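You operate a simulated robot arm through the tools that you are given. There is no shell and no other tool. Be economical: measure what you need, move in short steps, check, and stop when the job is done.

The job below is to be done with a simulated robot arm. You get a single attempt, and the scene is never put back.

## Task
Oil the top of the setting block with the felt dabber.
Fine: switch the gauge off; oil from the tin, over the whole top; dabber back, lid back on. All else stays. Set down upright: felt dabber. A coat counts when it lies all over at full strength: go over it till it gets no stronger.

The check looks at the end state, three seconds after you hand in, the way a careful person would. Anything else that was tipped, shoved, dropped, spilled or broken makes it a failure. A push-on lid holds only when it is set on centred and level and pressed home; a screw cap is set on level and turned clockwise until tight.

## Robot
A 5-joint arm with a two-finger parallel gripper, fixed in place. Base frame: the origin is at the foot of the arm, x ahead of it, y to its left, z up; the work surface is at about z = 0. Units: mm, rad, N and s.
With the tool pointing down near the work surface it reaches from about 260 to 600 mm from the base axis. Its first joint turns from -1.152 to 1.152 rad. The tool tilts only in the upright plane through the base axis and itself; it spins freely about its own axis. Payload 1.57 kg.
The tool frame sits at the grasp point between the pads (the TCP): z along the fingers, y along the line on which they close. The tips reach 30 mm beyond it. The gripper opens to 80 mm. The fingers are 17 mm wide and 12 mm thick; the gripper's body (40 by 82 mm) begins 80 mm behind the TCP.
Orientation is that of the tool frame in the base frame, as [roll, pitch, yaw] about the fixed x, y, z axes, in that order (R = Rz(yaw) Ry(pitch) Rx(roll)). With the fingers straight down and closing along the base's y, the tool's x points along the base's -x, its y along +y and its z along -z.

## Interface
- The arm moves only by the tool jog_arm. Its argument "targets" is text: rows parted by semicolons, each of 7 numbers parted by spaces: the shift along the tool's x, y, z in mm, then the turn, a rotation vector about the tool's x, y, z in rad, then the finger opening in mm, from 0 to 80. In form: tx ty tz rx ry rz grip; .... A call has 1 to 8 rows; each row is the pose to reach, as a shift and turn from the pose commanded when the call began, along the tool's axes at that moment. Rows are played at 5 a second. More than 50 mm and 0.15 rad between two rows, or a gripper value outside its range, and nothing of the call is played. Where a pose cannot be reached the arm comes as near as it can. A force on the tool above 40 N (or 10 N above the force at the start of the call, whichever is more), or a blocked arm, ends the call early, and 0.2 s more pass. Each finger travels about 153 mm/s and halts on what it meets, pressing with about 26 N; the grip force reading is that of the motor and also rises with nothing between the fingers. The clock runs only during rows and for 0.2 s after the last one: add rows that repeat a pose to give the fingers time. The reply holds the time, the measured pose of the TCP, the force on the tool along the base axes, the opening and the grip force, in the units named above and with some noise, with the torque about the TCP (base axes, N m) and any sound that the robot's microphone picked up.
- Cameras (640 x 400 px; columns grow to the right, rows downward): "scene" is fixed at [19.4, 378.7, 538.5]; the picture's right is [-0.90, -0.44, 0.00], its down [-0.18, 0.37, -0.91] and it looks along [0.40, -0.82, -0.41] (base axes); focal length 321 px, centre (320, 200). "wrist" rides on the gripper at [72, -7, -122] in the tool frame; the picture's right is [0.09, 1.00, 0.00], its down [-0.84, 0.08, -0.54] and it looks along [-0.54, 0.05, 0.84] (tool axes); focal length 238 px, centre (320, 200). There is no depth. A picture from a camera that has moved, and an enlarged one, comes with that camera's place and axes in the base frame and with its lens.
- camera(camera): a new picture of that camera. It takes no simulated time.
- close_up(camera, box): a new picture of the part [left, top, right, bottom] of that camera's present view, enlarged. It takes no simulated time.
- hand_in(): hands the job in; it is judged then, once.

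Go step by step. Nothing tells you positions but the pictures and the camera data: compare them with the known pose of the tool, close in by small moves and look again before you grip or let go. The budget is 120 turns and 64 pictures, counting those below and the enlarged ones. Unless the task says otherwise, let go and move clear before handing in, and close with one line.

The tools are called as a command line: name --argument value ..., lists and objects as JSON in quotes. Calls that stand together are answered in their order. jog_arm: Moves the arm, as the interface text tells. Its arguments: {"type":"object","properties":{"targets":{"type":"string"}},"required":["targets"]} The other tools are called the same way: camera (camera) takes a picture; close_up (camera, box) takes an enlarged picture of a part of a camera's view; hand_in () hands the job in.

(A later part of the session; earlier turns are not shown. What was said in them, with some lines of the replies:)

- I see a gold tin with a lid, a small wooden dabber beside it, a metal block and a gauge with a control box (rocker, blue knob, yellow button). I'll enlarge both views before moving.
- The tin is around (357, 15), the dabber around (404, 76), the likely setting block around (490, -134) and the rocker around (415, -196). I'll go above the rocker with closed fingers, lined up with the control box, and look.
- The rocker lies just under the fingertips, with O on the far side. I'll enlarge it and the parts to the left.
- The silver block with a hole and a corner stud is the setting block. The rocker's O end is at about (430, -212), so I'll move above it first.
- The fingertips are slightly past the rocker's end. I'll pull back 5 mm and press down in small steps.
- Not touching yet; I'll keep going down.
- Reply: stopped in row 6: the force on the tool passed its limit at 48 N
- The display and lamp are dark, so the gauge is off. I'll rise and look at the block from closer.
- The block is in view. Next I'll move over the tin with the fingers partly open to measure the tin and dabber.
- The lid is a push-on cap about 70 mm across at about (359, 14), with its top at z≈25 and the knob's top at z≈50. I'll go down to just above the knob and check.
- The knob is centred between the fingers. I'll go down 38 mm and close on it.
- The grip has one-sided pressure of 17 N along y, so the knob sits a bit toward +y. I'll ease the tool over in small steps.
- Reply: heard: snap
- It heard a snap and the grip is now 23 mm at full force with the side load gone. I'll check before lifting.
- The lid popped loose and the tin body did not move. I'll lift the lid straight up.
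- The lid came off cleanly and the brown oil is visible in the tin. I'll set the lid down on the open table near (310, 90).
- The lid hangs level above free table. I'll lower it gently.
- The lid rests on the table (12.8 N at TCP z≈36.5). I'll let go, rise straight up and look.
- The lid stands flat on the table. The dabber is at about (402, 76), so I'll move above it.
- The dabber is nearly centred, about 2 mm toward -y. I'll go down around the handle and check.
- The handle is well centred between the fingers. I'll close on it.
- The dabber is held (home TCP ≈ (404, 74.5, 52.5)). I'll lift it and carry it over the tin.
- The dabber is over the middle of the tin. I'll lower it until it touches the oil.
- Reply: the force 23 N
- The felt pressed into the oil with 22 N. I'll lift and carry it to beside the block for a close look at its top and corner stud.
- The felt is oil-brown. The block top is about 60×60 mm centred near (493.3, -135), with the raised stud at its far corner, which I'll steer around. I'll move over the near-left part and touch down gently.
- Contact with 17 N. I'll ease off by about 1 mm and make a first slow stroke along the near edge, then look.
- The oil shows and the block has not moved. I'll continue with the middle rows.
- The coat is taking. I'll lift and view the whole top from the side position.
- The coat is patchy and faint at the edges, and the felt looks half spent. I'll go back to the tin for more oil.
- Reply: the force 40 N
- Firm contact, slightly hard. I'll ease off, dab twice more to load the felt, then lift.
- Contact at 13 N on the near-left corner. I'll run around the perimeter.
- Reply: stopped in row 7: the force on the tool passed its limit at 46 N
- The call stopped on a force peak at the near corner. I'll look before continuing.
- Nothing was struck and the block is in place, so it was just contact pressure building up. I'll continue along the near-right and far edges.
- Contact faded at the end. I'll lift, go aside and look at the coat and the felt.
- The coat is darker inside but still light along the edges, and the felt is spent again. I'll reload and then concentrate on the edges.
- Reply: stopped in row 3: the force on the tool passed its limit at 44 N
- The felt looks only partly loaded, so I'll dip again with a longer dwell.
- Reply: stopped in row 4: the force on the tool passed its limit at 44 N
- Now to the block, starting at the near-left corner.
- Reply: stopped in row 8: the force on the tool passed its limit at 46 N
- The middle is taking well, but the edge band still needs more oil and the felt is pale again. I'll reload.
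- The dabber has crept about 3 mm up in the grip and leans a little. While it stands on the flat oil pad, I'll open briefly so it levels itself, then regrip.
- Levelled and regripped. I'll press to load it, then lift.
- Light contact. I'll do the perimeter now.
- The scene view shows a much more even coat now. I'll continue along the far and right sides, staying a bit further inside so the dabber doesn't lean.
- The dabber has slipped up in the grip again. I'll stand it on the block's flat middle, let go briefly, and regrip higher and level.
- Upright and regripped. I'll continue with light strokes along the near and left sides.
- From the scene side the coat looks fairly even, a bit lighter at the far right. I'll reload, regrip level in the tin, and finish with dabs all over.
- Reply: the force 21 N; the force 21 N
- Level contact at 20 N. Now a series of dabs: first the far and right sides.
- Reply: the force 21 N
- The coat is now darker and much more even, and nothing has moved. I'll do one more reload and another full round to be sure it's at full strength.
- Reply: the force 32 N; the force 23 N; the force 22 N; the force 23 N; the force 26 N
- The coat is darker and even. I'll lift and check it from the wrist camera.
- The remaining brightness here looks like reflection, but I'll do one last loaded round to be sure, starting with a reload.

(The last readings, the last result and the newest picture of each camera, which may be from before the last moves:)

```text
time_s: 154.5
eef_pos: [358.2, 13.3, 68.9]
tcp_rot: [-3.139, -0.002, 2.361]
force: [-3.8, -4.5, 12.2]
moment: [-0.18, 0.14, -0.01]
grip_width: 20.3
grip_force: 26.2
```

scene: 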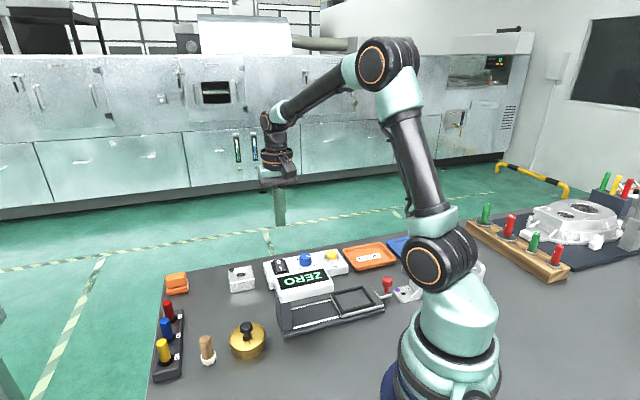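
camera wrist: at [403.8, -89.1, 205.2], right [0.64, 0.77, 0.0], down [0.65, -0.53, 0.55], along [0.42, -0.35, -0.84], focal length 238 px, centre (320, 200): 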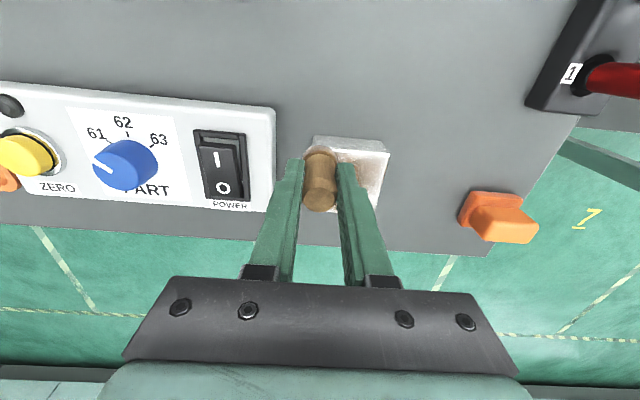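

jog_arm --targets "0 0 -0.6 0 0 0 10; 0 0 -0.6 0 0 0 30; 0 0 -0.6 0 0 0 30; 0 0 -1 0 0 0 30; 0 0 -1 0 0 0 10; 0 0 -1 0 0 0 10; 0 0 0 0 0 0 10; 0 0 0.3 0 0 0 10"

jog_arm --targets "0 0 0 0 0 0 10; 0 0 0.2 0 0 0 10; 0 0 0.2 0 0 0 10; 0 0 -4 0 0 0 10; 0 0 0 0 0 0 10; 0 0 0 0 0 0 10; 0 0 -26 0 0 0 10; 0 0 -54 0 0 0 10"

jog_arm --targets "-43.5 -5 0 0 0 0 10; -87 -10 0 0 0 0 10; -130 -15 0 0 0 0 10; -174 -20 0 0 0 0 10; -215 -24.3 0 0 0 0 10; -215 -24.3 20 0 0 0 10; -215 -24.3 34 0 0 0 10; -215 -24.3 36 0 0 0 10"

jog_arm --targets "0 0 0.8 0 0 0 10; 0 0 1.6 0 0 0 10; 0 0 2.2 0 0 0 10; 0 0 2.6 0 0 0 10"

```text
time_s: 156.3
eef_pos: [356.9, 13.8, 69.4]
tcp_rot: [-3.139, -0.002, 2.362]
force: [-8.0, 4.1, 26.6]
moment: [0.44, 0.58, 0.05]
grip_width: 20.2
grip_force: 26.1
```

```text
time_s: 157.1
eef_pos: [358.2, 14.1, 69.3]
tcp_rot: [3.141, 0.001, 2.361]
force: [-1.9, -1.0, 9.1]
moment: [0.04, 0.22, 0.03]
grip_width: 20.7
grip_force: 26.2
stopped in row 3: the force on the tool passed its limit at 41 N (the readings are from after the stop); the commanded pose is now the measured one
```

```text
time_s: 158.5
eef_pos: [491.8, -156.2, 62.0]
tcp_rot: [-3.141, -0.005, 2.363]
force: [-1.7, 1.9, 5.2]
moment: [0.07, 0.0, 0.0]
grip_width: 9.8
grip_force: 0.0
stopped in row 6: the force on the tool passed its limit at 79 N (the readings are from after the stop); the commanded pose is now the measured one
```

```text
time_s: 159.2
eef_pos: [493.7, -154.9, 61.4]
tcp_rot: [-3.139, -0.006, 2.361]
force: [-1.8, -0.7, 3.6]
moment: [0.01, 0.01, 0.01]
grip_width: 8.8
grip_force: 0.1
stopped in row 3: the force on the tool passed its limit at 41 N (the readings are from after the stop); the commanded pose is now the measured one
```

The second call stopped early, so its lift never happened. Because I'd batched the calls, the next one ran sideways from inside the tin and the dabber is out of the grip. I'll stop and see what state things are in.

camera --camera "scene"

```text
5 pictures are left
```

scene: 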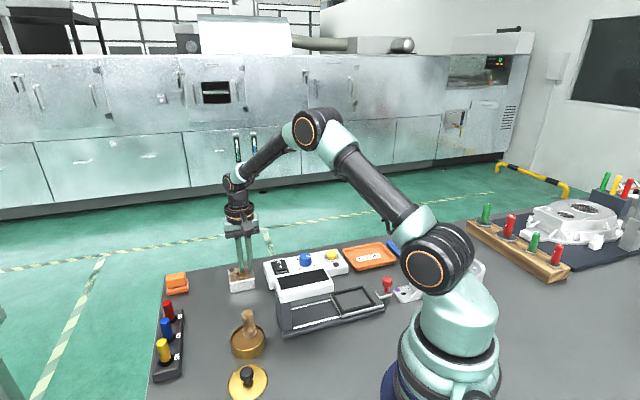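

The dabber stayed in the tin, though it may be leaning, and the tin looks upright. I'll lift the empty fingers straight off the block and check closely.

jog_arm --targets "0 0 -20 0 0 0 10; 0 0 -45 0 0 0 10; 0 0 -75 0 0 0 10; 0 0 -75 0 0 0 10"

close_up --camera "scene" --box '[190, 255, 310, 375]'

```text
time_s: 160.2
eef_pos: [495.0, -154.3, 137.3]
tcp_rot: [-3.14, -0.004, 2.364]
force: [-0.8, -0.4, -0.7]
moment: [0.01, 0.02, 0.0]
grip_width: 9.9
grip_force: 0.0
```

```text
3.33 times, centred on (250, 315) of scene
camera zoom: at [19.4, 378.7, 538.5], right [-0.9, -0.44, 0.0], down [-0.18, 0.37, -0.91], along [0.4, -0.82, -0.41], focal length 1071 px, centre (553, -183)
```

zoom: 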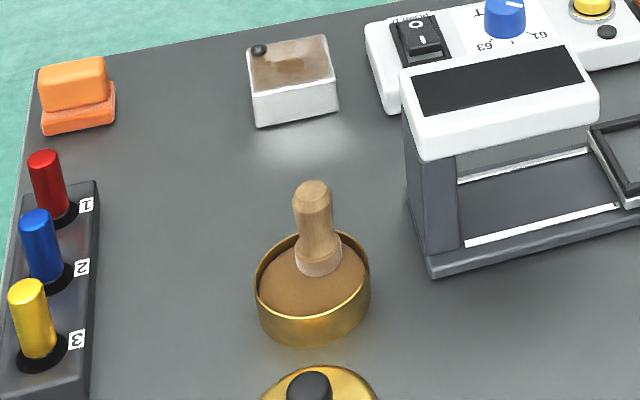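

Everything stands where it was: the dabber is upright inside the tin near its far wall, and tin and block are unmoved. I'll return above the dabber with open fingers, one call at a time, and look.

jog_arm --targets "41 3.5 0 0 0 0 20; 82 7 0 0 0 0 40; 123 10.5 0 0 0 0 40; 164 14 0 0 0 0 40; 203.5 17.7 0 0 0 0 40; 203.5 17.7 17 0 0 0 40; 203.5 17.7 17 0 0 0 40"

close_up --camera "wrist" --box '[240, 80, 400, 220]'

```text
time_s: 161.8
eef_pos: [359.9, -0.7, 121.4]
tcp_rot: [-3.138, -0.005, 2.363]
force: [-0.1, 0.2, 0.0]
moment: [0.02, 0.0, -0.01]
grip_width: 40.0
grip_force: 0.1
```

```text
2.86 times, centred on (320, 150) of wrist
camera zoom: at [304.8, 45.4, 242.3], right [0.63, 0.77, 0.0], down [0.65, -0.53, 0.54], along [0.41, -0.34, -0.84], focal length 681 px, centre (320, 343)
```

zoom: 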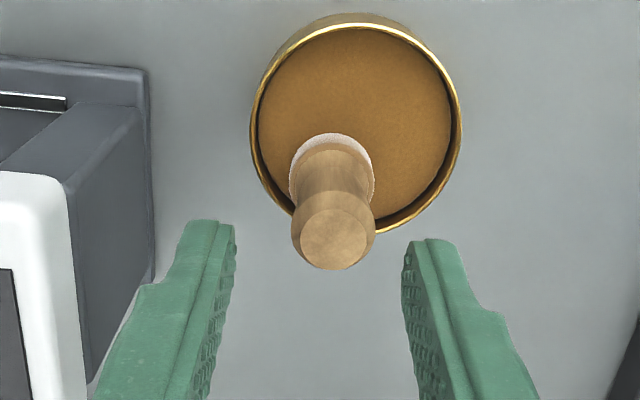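

The dabber is at about (363.5, 1.2), standing upright. I'll go down around the handle and close.

jog_arm --targets "-1 1.2 20 0 0 0 40; -1 1.2 40 0 0 0 40; -1 1.2 51 0 0 0 40; -1 1.2 51 0 0 0 40; -1 1.2 51 0 0 0 25; -1 1.2 51 0 0 0 10; -1 1.2 51 0 0 0 10; -1 1.2 51 0 0 0 10"

```text
time_s: 163.7
eef_pos: [361.5, 0.4, 68.1]
tcp_rot: [-3.139, -0.003, 2.364]
force: [0.6, 0.6, -0.3]
moment: [0.01, 0.01, 0.0]
grip_width: 20.9
grip_force: 26.1
```

Gripped at the same width as before. I'll lift straight up, this time confirming before any sideways move.

jog_arm --targets "0 0 -4 0 0 0 10; 0 0 -20 0 0 0 10; 0 0 -40 0 0 0 10; 0 0 -55 0 0 0 10; 0 0 -55 0 0 0 10"

```text
time_s: 164.8
eef_pos: [361.5, 2.4, 125.2]
tcp_rot: [-3.138, -0.005, 2.365]
force: [-1.0, 0.0, -0.4]
moment: [0.01, 0.0, 0.0]
grip_width: 20.7
grip_force: 25.9
```

Lifted with the dabber held. Now to the block, stopping just above contact.

jog_arm --targets "-41 -4 0 0 0 0 10; -82 -8 0 0 0 0 10; -123 -12 0 0 0 0 10; -164 -16 0 0 0 0 10; -203 -19.5 0 0 0 0 10; -203 -19.5 20 0 0 0 10; -203 -19.5 36 0 0 0 10; -203 -19.5 38 0 0 0 10"

```text
time_s: 166.7
eef_pos: [493.2, -155.8, 84.8]
tcp_rot: [-3.139, -0.005, 2.364]
force: [1.1, -0.2, -0.1]
moment: [0.01, -0.01, -0.01]
grip_width: 20.8
grip_force: 26.1
```

jog_arm --targets "0 0 0.6 0 0 0 10; 0 0 1.2 0 0 0 10; 0 0 1.8 0 0 0 10; 0 0 2.3 0 0 0 10; 0 0 2.8 0 0 0 10"

```text
time_s: 167.8
eef_pos: [492.3, -156.3, 82.3]
tcp_rot: [-3.14, -0.002, 2.364]
force: [1.4, 0.3, 3.3]
moment: [0.02, -0.06, -0.01]
grip_width: 20.8
grip_force: 26.0
```

jog_arm --targets "-6.5 -6 -3 0 0 0 10; -6.5 -6 0.4 0 0 0 10; 4.5 -6 -3 0 0 0 10; 4.5 -6 0.3 0 0 0 10; -7.5 5 -3 0 0 0 10; -7.5 5 0.6 0 0 0 10; -8 13 -3 0 0 0 10; -8 13 0.7 0 0 0 10"

jog_arm --targets "2.5 -10.5 -3 0 0 0 10; 2.5 -10.5 0.2 0 0 0 10; 1 -20 0.1 0 0 0 10; 9 -20 -3 0 0 0 10; 9 -20 0 0 0 0 10; 18.5 -20 -0.1 0 0 0 10; 30.5 -20 -3 0 0 0 10; 30.5 -20 -0.2 0 0 0 10"

```text
time_s: 169.7
eef_pos: [509.1, -152.0, 83.3]
tcp_rot: [-3.141, -0.004, 2.364]
force: [-1.3, 1.8, 3.6]
moment: [0.09, 0.05, 0.05]
grip_width: 20.6
grip_force: 26.2
```

```text
time_s: 171.4
eef_pos: [471.4, -143.7, 83.6]
tcp_rot: [-3.141, -0.006, 2.364]
force: [0.4, 0.1, -1.0]
moment: [-0.02, -0.03, -0.04]
grip_width: 20.9
grip_force: 26.0
```

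jog_arm --targets "0 0 1 0 0 0 10; 12 0 -2 0 0 0 10; 12 0 1.1 0 0 0 10; 14 11 -2 0 0 0 10; 14 11 1.3 0 0 0 10; 14 22 1.3 0 0 0 10; 13 33 -2 0 0 0 10; 13 33 1.6 0 0 0 10"

jog_arm --targets "0 10 -3 0 0 0 10; 0 10 0.2 0 0 0 10; -11 10 -3 0 0 0 10; -11 10 0.3 0 0 0 10; -20 10 -3 0 0 0 10; -20 10 0.3 0 0 0 10; -14 -2 -3 0 0 0 10; -14 -2 0.3 0 0 0 10"

close_up --camera "scene" --box '[215, 245, 275, 305]'

```text
time_s: 173.2
eef_pos: [487.5, -112.9, 82.4]
tcp_rot: [-3.138, -0.004, 2.361]
force: [-10.8, -2.2, 19.1]
moment: [-0.09, 0.25, 0.03]
grip_width: 20.8
grip_force: 26.2
```

```text
time_s: 175.1
eef_pos: [495.1, -126.8, 81.3]
tcp_rot: [-3.139, -0.002, 2.362]
force: [-2.6, -0.1, 4.9]
moment: [-0.06, 0.07, 0.01]
grip_width: 20.9
grip_force: 26.1
```

```text
6.67 times, centred on (245, 275) of scene
camera zoom: at [19.3, 378.7, 538.4], right [-0.9, -0.44, 0.0], down [-0.18, 0.37, -0.91], along [0.4, -0.82, -0.41], focal length 2142 px, centre (820, -300)
```

zoom: 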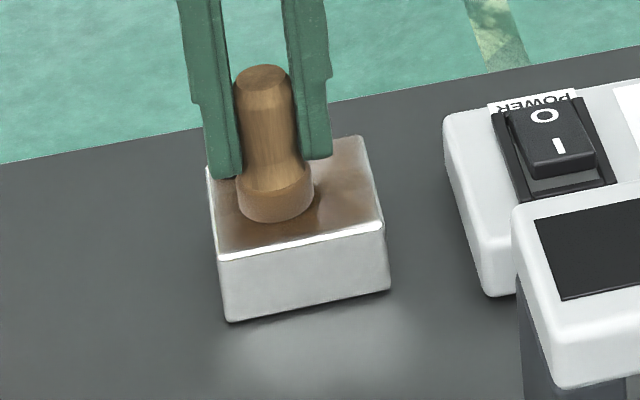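

The whole top is evenly dark now. I'll take the dabber home: lift, rotate back and stop above its place.

jog_arm --targets "0 0 -43 0 0 0 10; 34 13 -43 0 0 -0.13 10; 68 26 -43 0 0 -0.26 10; 102 39 -43 0 0 -0.39 10; 137 52 -43 0 0 -0.52 10; 171 65 -43 0 0 -0.65 10; 205 78 -43 0 0 -0.78 10; 205 78 -5 0 0 -0.78 10"

```text
time_s: 176.8
eef_pos: [406.1, 74.4, 86.4]
tcp_rot: [3.141, -0.005, -3.137]
force: [0.4, 0.2, -0.1]
moment: [0.0, 0.0, 0.0]
grip_width: 21.0
grip_force: 25.7
```

jog_arm --targets "1 0 16 0 0 0 10; 1 0 30 0 0 0 10; 1 0 33 0 0 0 10; 1 0 34.3 0 0 0 10; 1 0 35.4 0 0 0 10; 1 0 36.4 0 0 0 10; 1 0 37.2 0 0 0 10"

```text
time_s: 178.4
eef_pos: [401.4, 75.4, 48.7]
tcp_rot: [-3.14, -0.005, 3.142]
force: [-2.2, -2.7, 6.8]
moment: [-0.11, 0.02, -0.05]
grip_width: 20.3
grip_force: 26.3
```

The dabber is standing on its spot at 7 N. I'll release, rise and move above the lid.

jog_arm --targets "0 0 -0.3 0 0 0 32; 0 0 -0.3 0 0 0 50; 0 0 -0.3 0 0 0 50; 0 0 -40 0 0 0 50; 0 0 -80 0 0 0 50; 47 7 -80 0 0 0 50; 93 14 -80 0 0 0 50; 93 14 -80 0 0 0 50"

camera --camera "wrist"

```text
time_s: 180.2
eef_pos: [305.5, 90.6, 126.3]
tcp_rot: [-3.14, -0.002, 3.141]
force: [0.3, 0.4, 0.1]
moment: [0.0, -0.02, -0.03]
grip_width: 50.0
grip_force: 0.1
```

```text
1 pictures are left
camera wrist: at [232.7, 83.5, 248.0], right [-0.09, 1.0, 0.0], down [0.84, 0.08, 0.54], along [0.54, 0.05, -0.84], focal length 238 px, centre (320, 200)
```

wrist: 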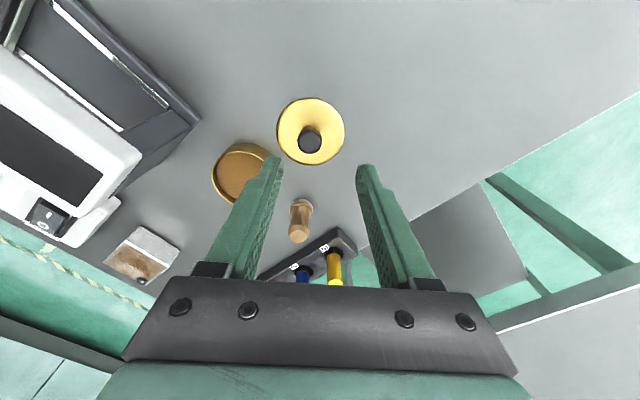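

The dabber stands in place and the coated block looks good. The lid's knob is about 5 mm ahead and 3 mm right of the fingers' centre, so I'll go down over it.

jog_arm --targets "-4.8 -2.7 30 0 0 0 50; -4.8 -2.7 60 0 0 0 50; -4.8 -2.7 80 0 0 0 50; -4.8 -2.7 87.5 0 0 0 50; -4.8 -2.7 87.5 0 0 0 50; -4.8 -2.7 87.5 0 0 0 28; -4.8 -2.7 87.5 0 0 0 10; -4.8 -2.7 87.5 0 0 0 10"

```text
time_s: 182.1
eef_pos: [311.7, 87.8, 39.9]
tcp_rot: [-3.14, -0.005, -3.141]
force: [-0.6, -1.2, 0.3]
moment: [-0.01, -0.01, 0.01]
grip_width: 23.1
grip_force: 25.8
```

The knob is gripped cleanly. I'll lift the lid and carry it above the tin.

jog_arm --targets "0 0 -30 0 0 0 10; 0 0 -60 0 0 0 10; -16 -25 -60 0 0 0 10; -32 -50 -60 0 0 0 10; -47.5 -73.5 -60 0 0 0 10; -47.5 -73.5 -50 0 0 0 10; -47.5 -73.5 -50 0 0 0 10"

```text
time_s: 183.7
eef_pos: [362.0, 13.5, 92.1]
tcp_rot: [3.142, -0.004, -3.141]
force: [0.1, -0.1, 0.6]
moment: [0.04, 0.01, -0.01]
grip_width: 23.2
grip_force: 26.1
```

jog_arm --targets "0 0 8 0 0 0 10; 0 0 16 0 0 0 10; 0 0 20 0 0 0 10; 0 0 20 0 0 0 10"

close_up --camera "scene" --box '[210, 300, 280, 370]'

```text
time_s: 184.7
eef_pos: [362.0, 13.7, 72.3]
tcp_rot: [-3.141, -0.006, -3.141]
force: [0.0, 0.4, -0.2]
moment: [-0.02, 0.0, -0.03]
grip_width: 22.9
grip_force: 26.3
```

```text
5.71 times, centred on (245, 335) of scene
camera zoom: at [19.4, 378.7, 538.5], right [-0.9, -0.44, 0.0], down [-0.18, 0.37, -0.91], along [0.4, -0.82, -0.41], focal length 1836 px, centre (749, -571)
```

zoom: 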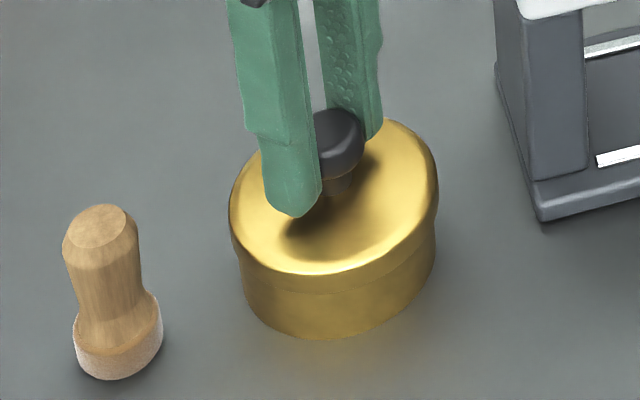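

By displacement from where it came off, the lid needs about +0.6 mm in x and +0.9 mm in y. The picture agrees, so I'll correct that and lower until it presses.

jog_arm --targets "-0.6 0.9 2 0 0 0 10; -0.6 0.9 4 0 0 0 10; -0.6 0.9 6 0 0 0 10; -0.6 0.9 7.5 0 0 0 10; -0.6 0.9 8.5 0 0 0 10; -0.6 0.9 9.5 0 0 0 10"

```text
time_s: 186.1
eef_pos: [364.0, 14.1, 62.1]
tcp_rot: [3.141, -0.005, 3.139]
force: [-7.2, -22.7, 24.4]
moment: [-0.48, 0.17, 0.04]
grip_width: 23.5
grip_force: 26.0
heard: snap
```

A snap was heard, so the lid has seated, but with 23 N of side load along y. I'll relieve that without lifting, pressing lightly.

jog_arm --targets "-0.2 -0.4 0.2 0 0 0 10; 0.3 -0.8 0.3 0 0 0 10; 0.3 -0.8 0.3 0 0 0 10"

```text
time_s: 186.8
eef_pos: [363.3, 14.2, 60.9]
tcp_rot: [3.141, -0.001, -3.139]
force: [0.3, -17.7, 21.6]
moment: [-0.33, 0.21, 0.03]
grip_width: 23.0
grip_force: 26.1
```

The side load is easing and the height matches the seated height. I'll open, rise straight up, and then press the knob's top with closed fingers.

jog_arm --targets "0 0 0 0 0 0 30; 0 0 0 0 0 0 50; 0 0 0 0 0 0 50; 0 0 -25 0 0 0 50; 0 0 -45 0 0 0 50; 3.5 0 -45 0 0 0 0; 3.5 0 -45 0 0 0 0; 3.5 0 -45 0 0 0 0"

```text
time_s: 188.7
eef_pos: [358.1, 14.0, 108.1]
tcp_rot: [3.139, -0.004, -3.14]
force: [-0.4, 0.6, -0.5]
moment: [-0.02, -0.01, -0.02]
grip_width: 0.0
grip_force: 21.3
```

jog_arm --targets "0 0 16 0 0 0 0; 0 0 22 0 0 0 0; 0 0 25 0 0 0 0; 0 0 27 0 0 0 0; 0 0 28.5 0 0 0 0; 0 0 30 0 0 0 0; 0 0 31.5 0 0 0 0; 0 0 33 0 0 0 0"

```text
time_s: 189.6
eef_pos: [359.3, 12.8, 85.6]
tcp_rot: [-3.141, -0.005, -3.142]
force: [-2.6, 0.8, 8.5]
moment: [0.0, 0.05, -0.01]
grip_width: 0.0
grip_force: 21.6
stopped in row 4: the force on the tool passed its limit at 48 N (the readings are from after the stop); the commanded pose is now the measured one
```

Pressed at 48 N with no further click, so the lid is home. I'll rise clear.

jog_arm --targets "0 0 -30 0 0 0 0; 0 0 -70 0 0 0 0; 0 0 -110 0 0 0 0; 0 0 -110 0 0 0 0"

```text
time_s: 190.6
eef_pos: [359.4, 16.0, 193.5]
tcp_rot: [-3.142, -0.004, -3.139]
force: [-0.6, 0.4, -1.1]
moment: [-0.03, 0.01, -0.03]
grip_width: 0.2
grip_force: 21.1
5 turns are left
```

The arm is clear of everything. The gauge is off, the block is oiled, the dabber is back upright and the lid snapped on, so I'm handing in.

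hand_in

```text
The job is handed in.
```

I handed the job in: the gauge is off, the setting block's top is oiled, the dabber is back upright, and the lid is snapped on. I couldn't confirm full coat strength from the pictures. I also knocked the dabber out of the grip once, in the tin, but saw nothing tipped or moved.
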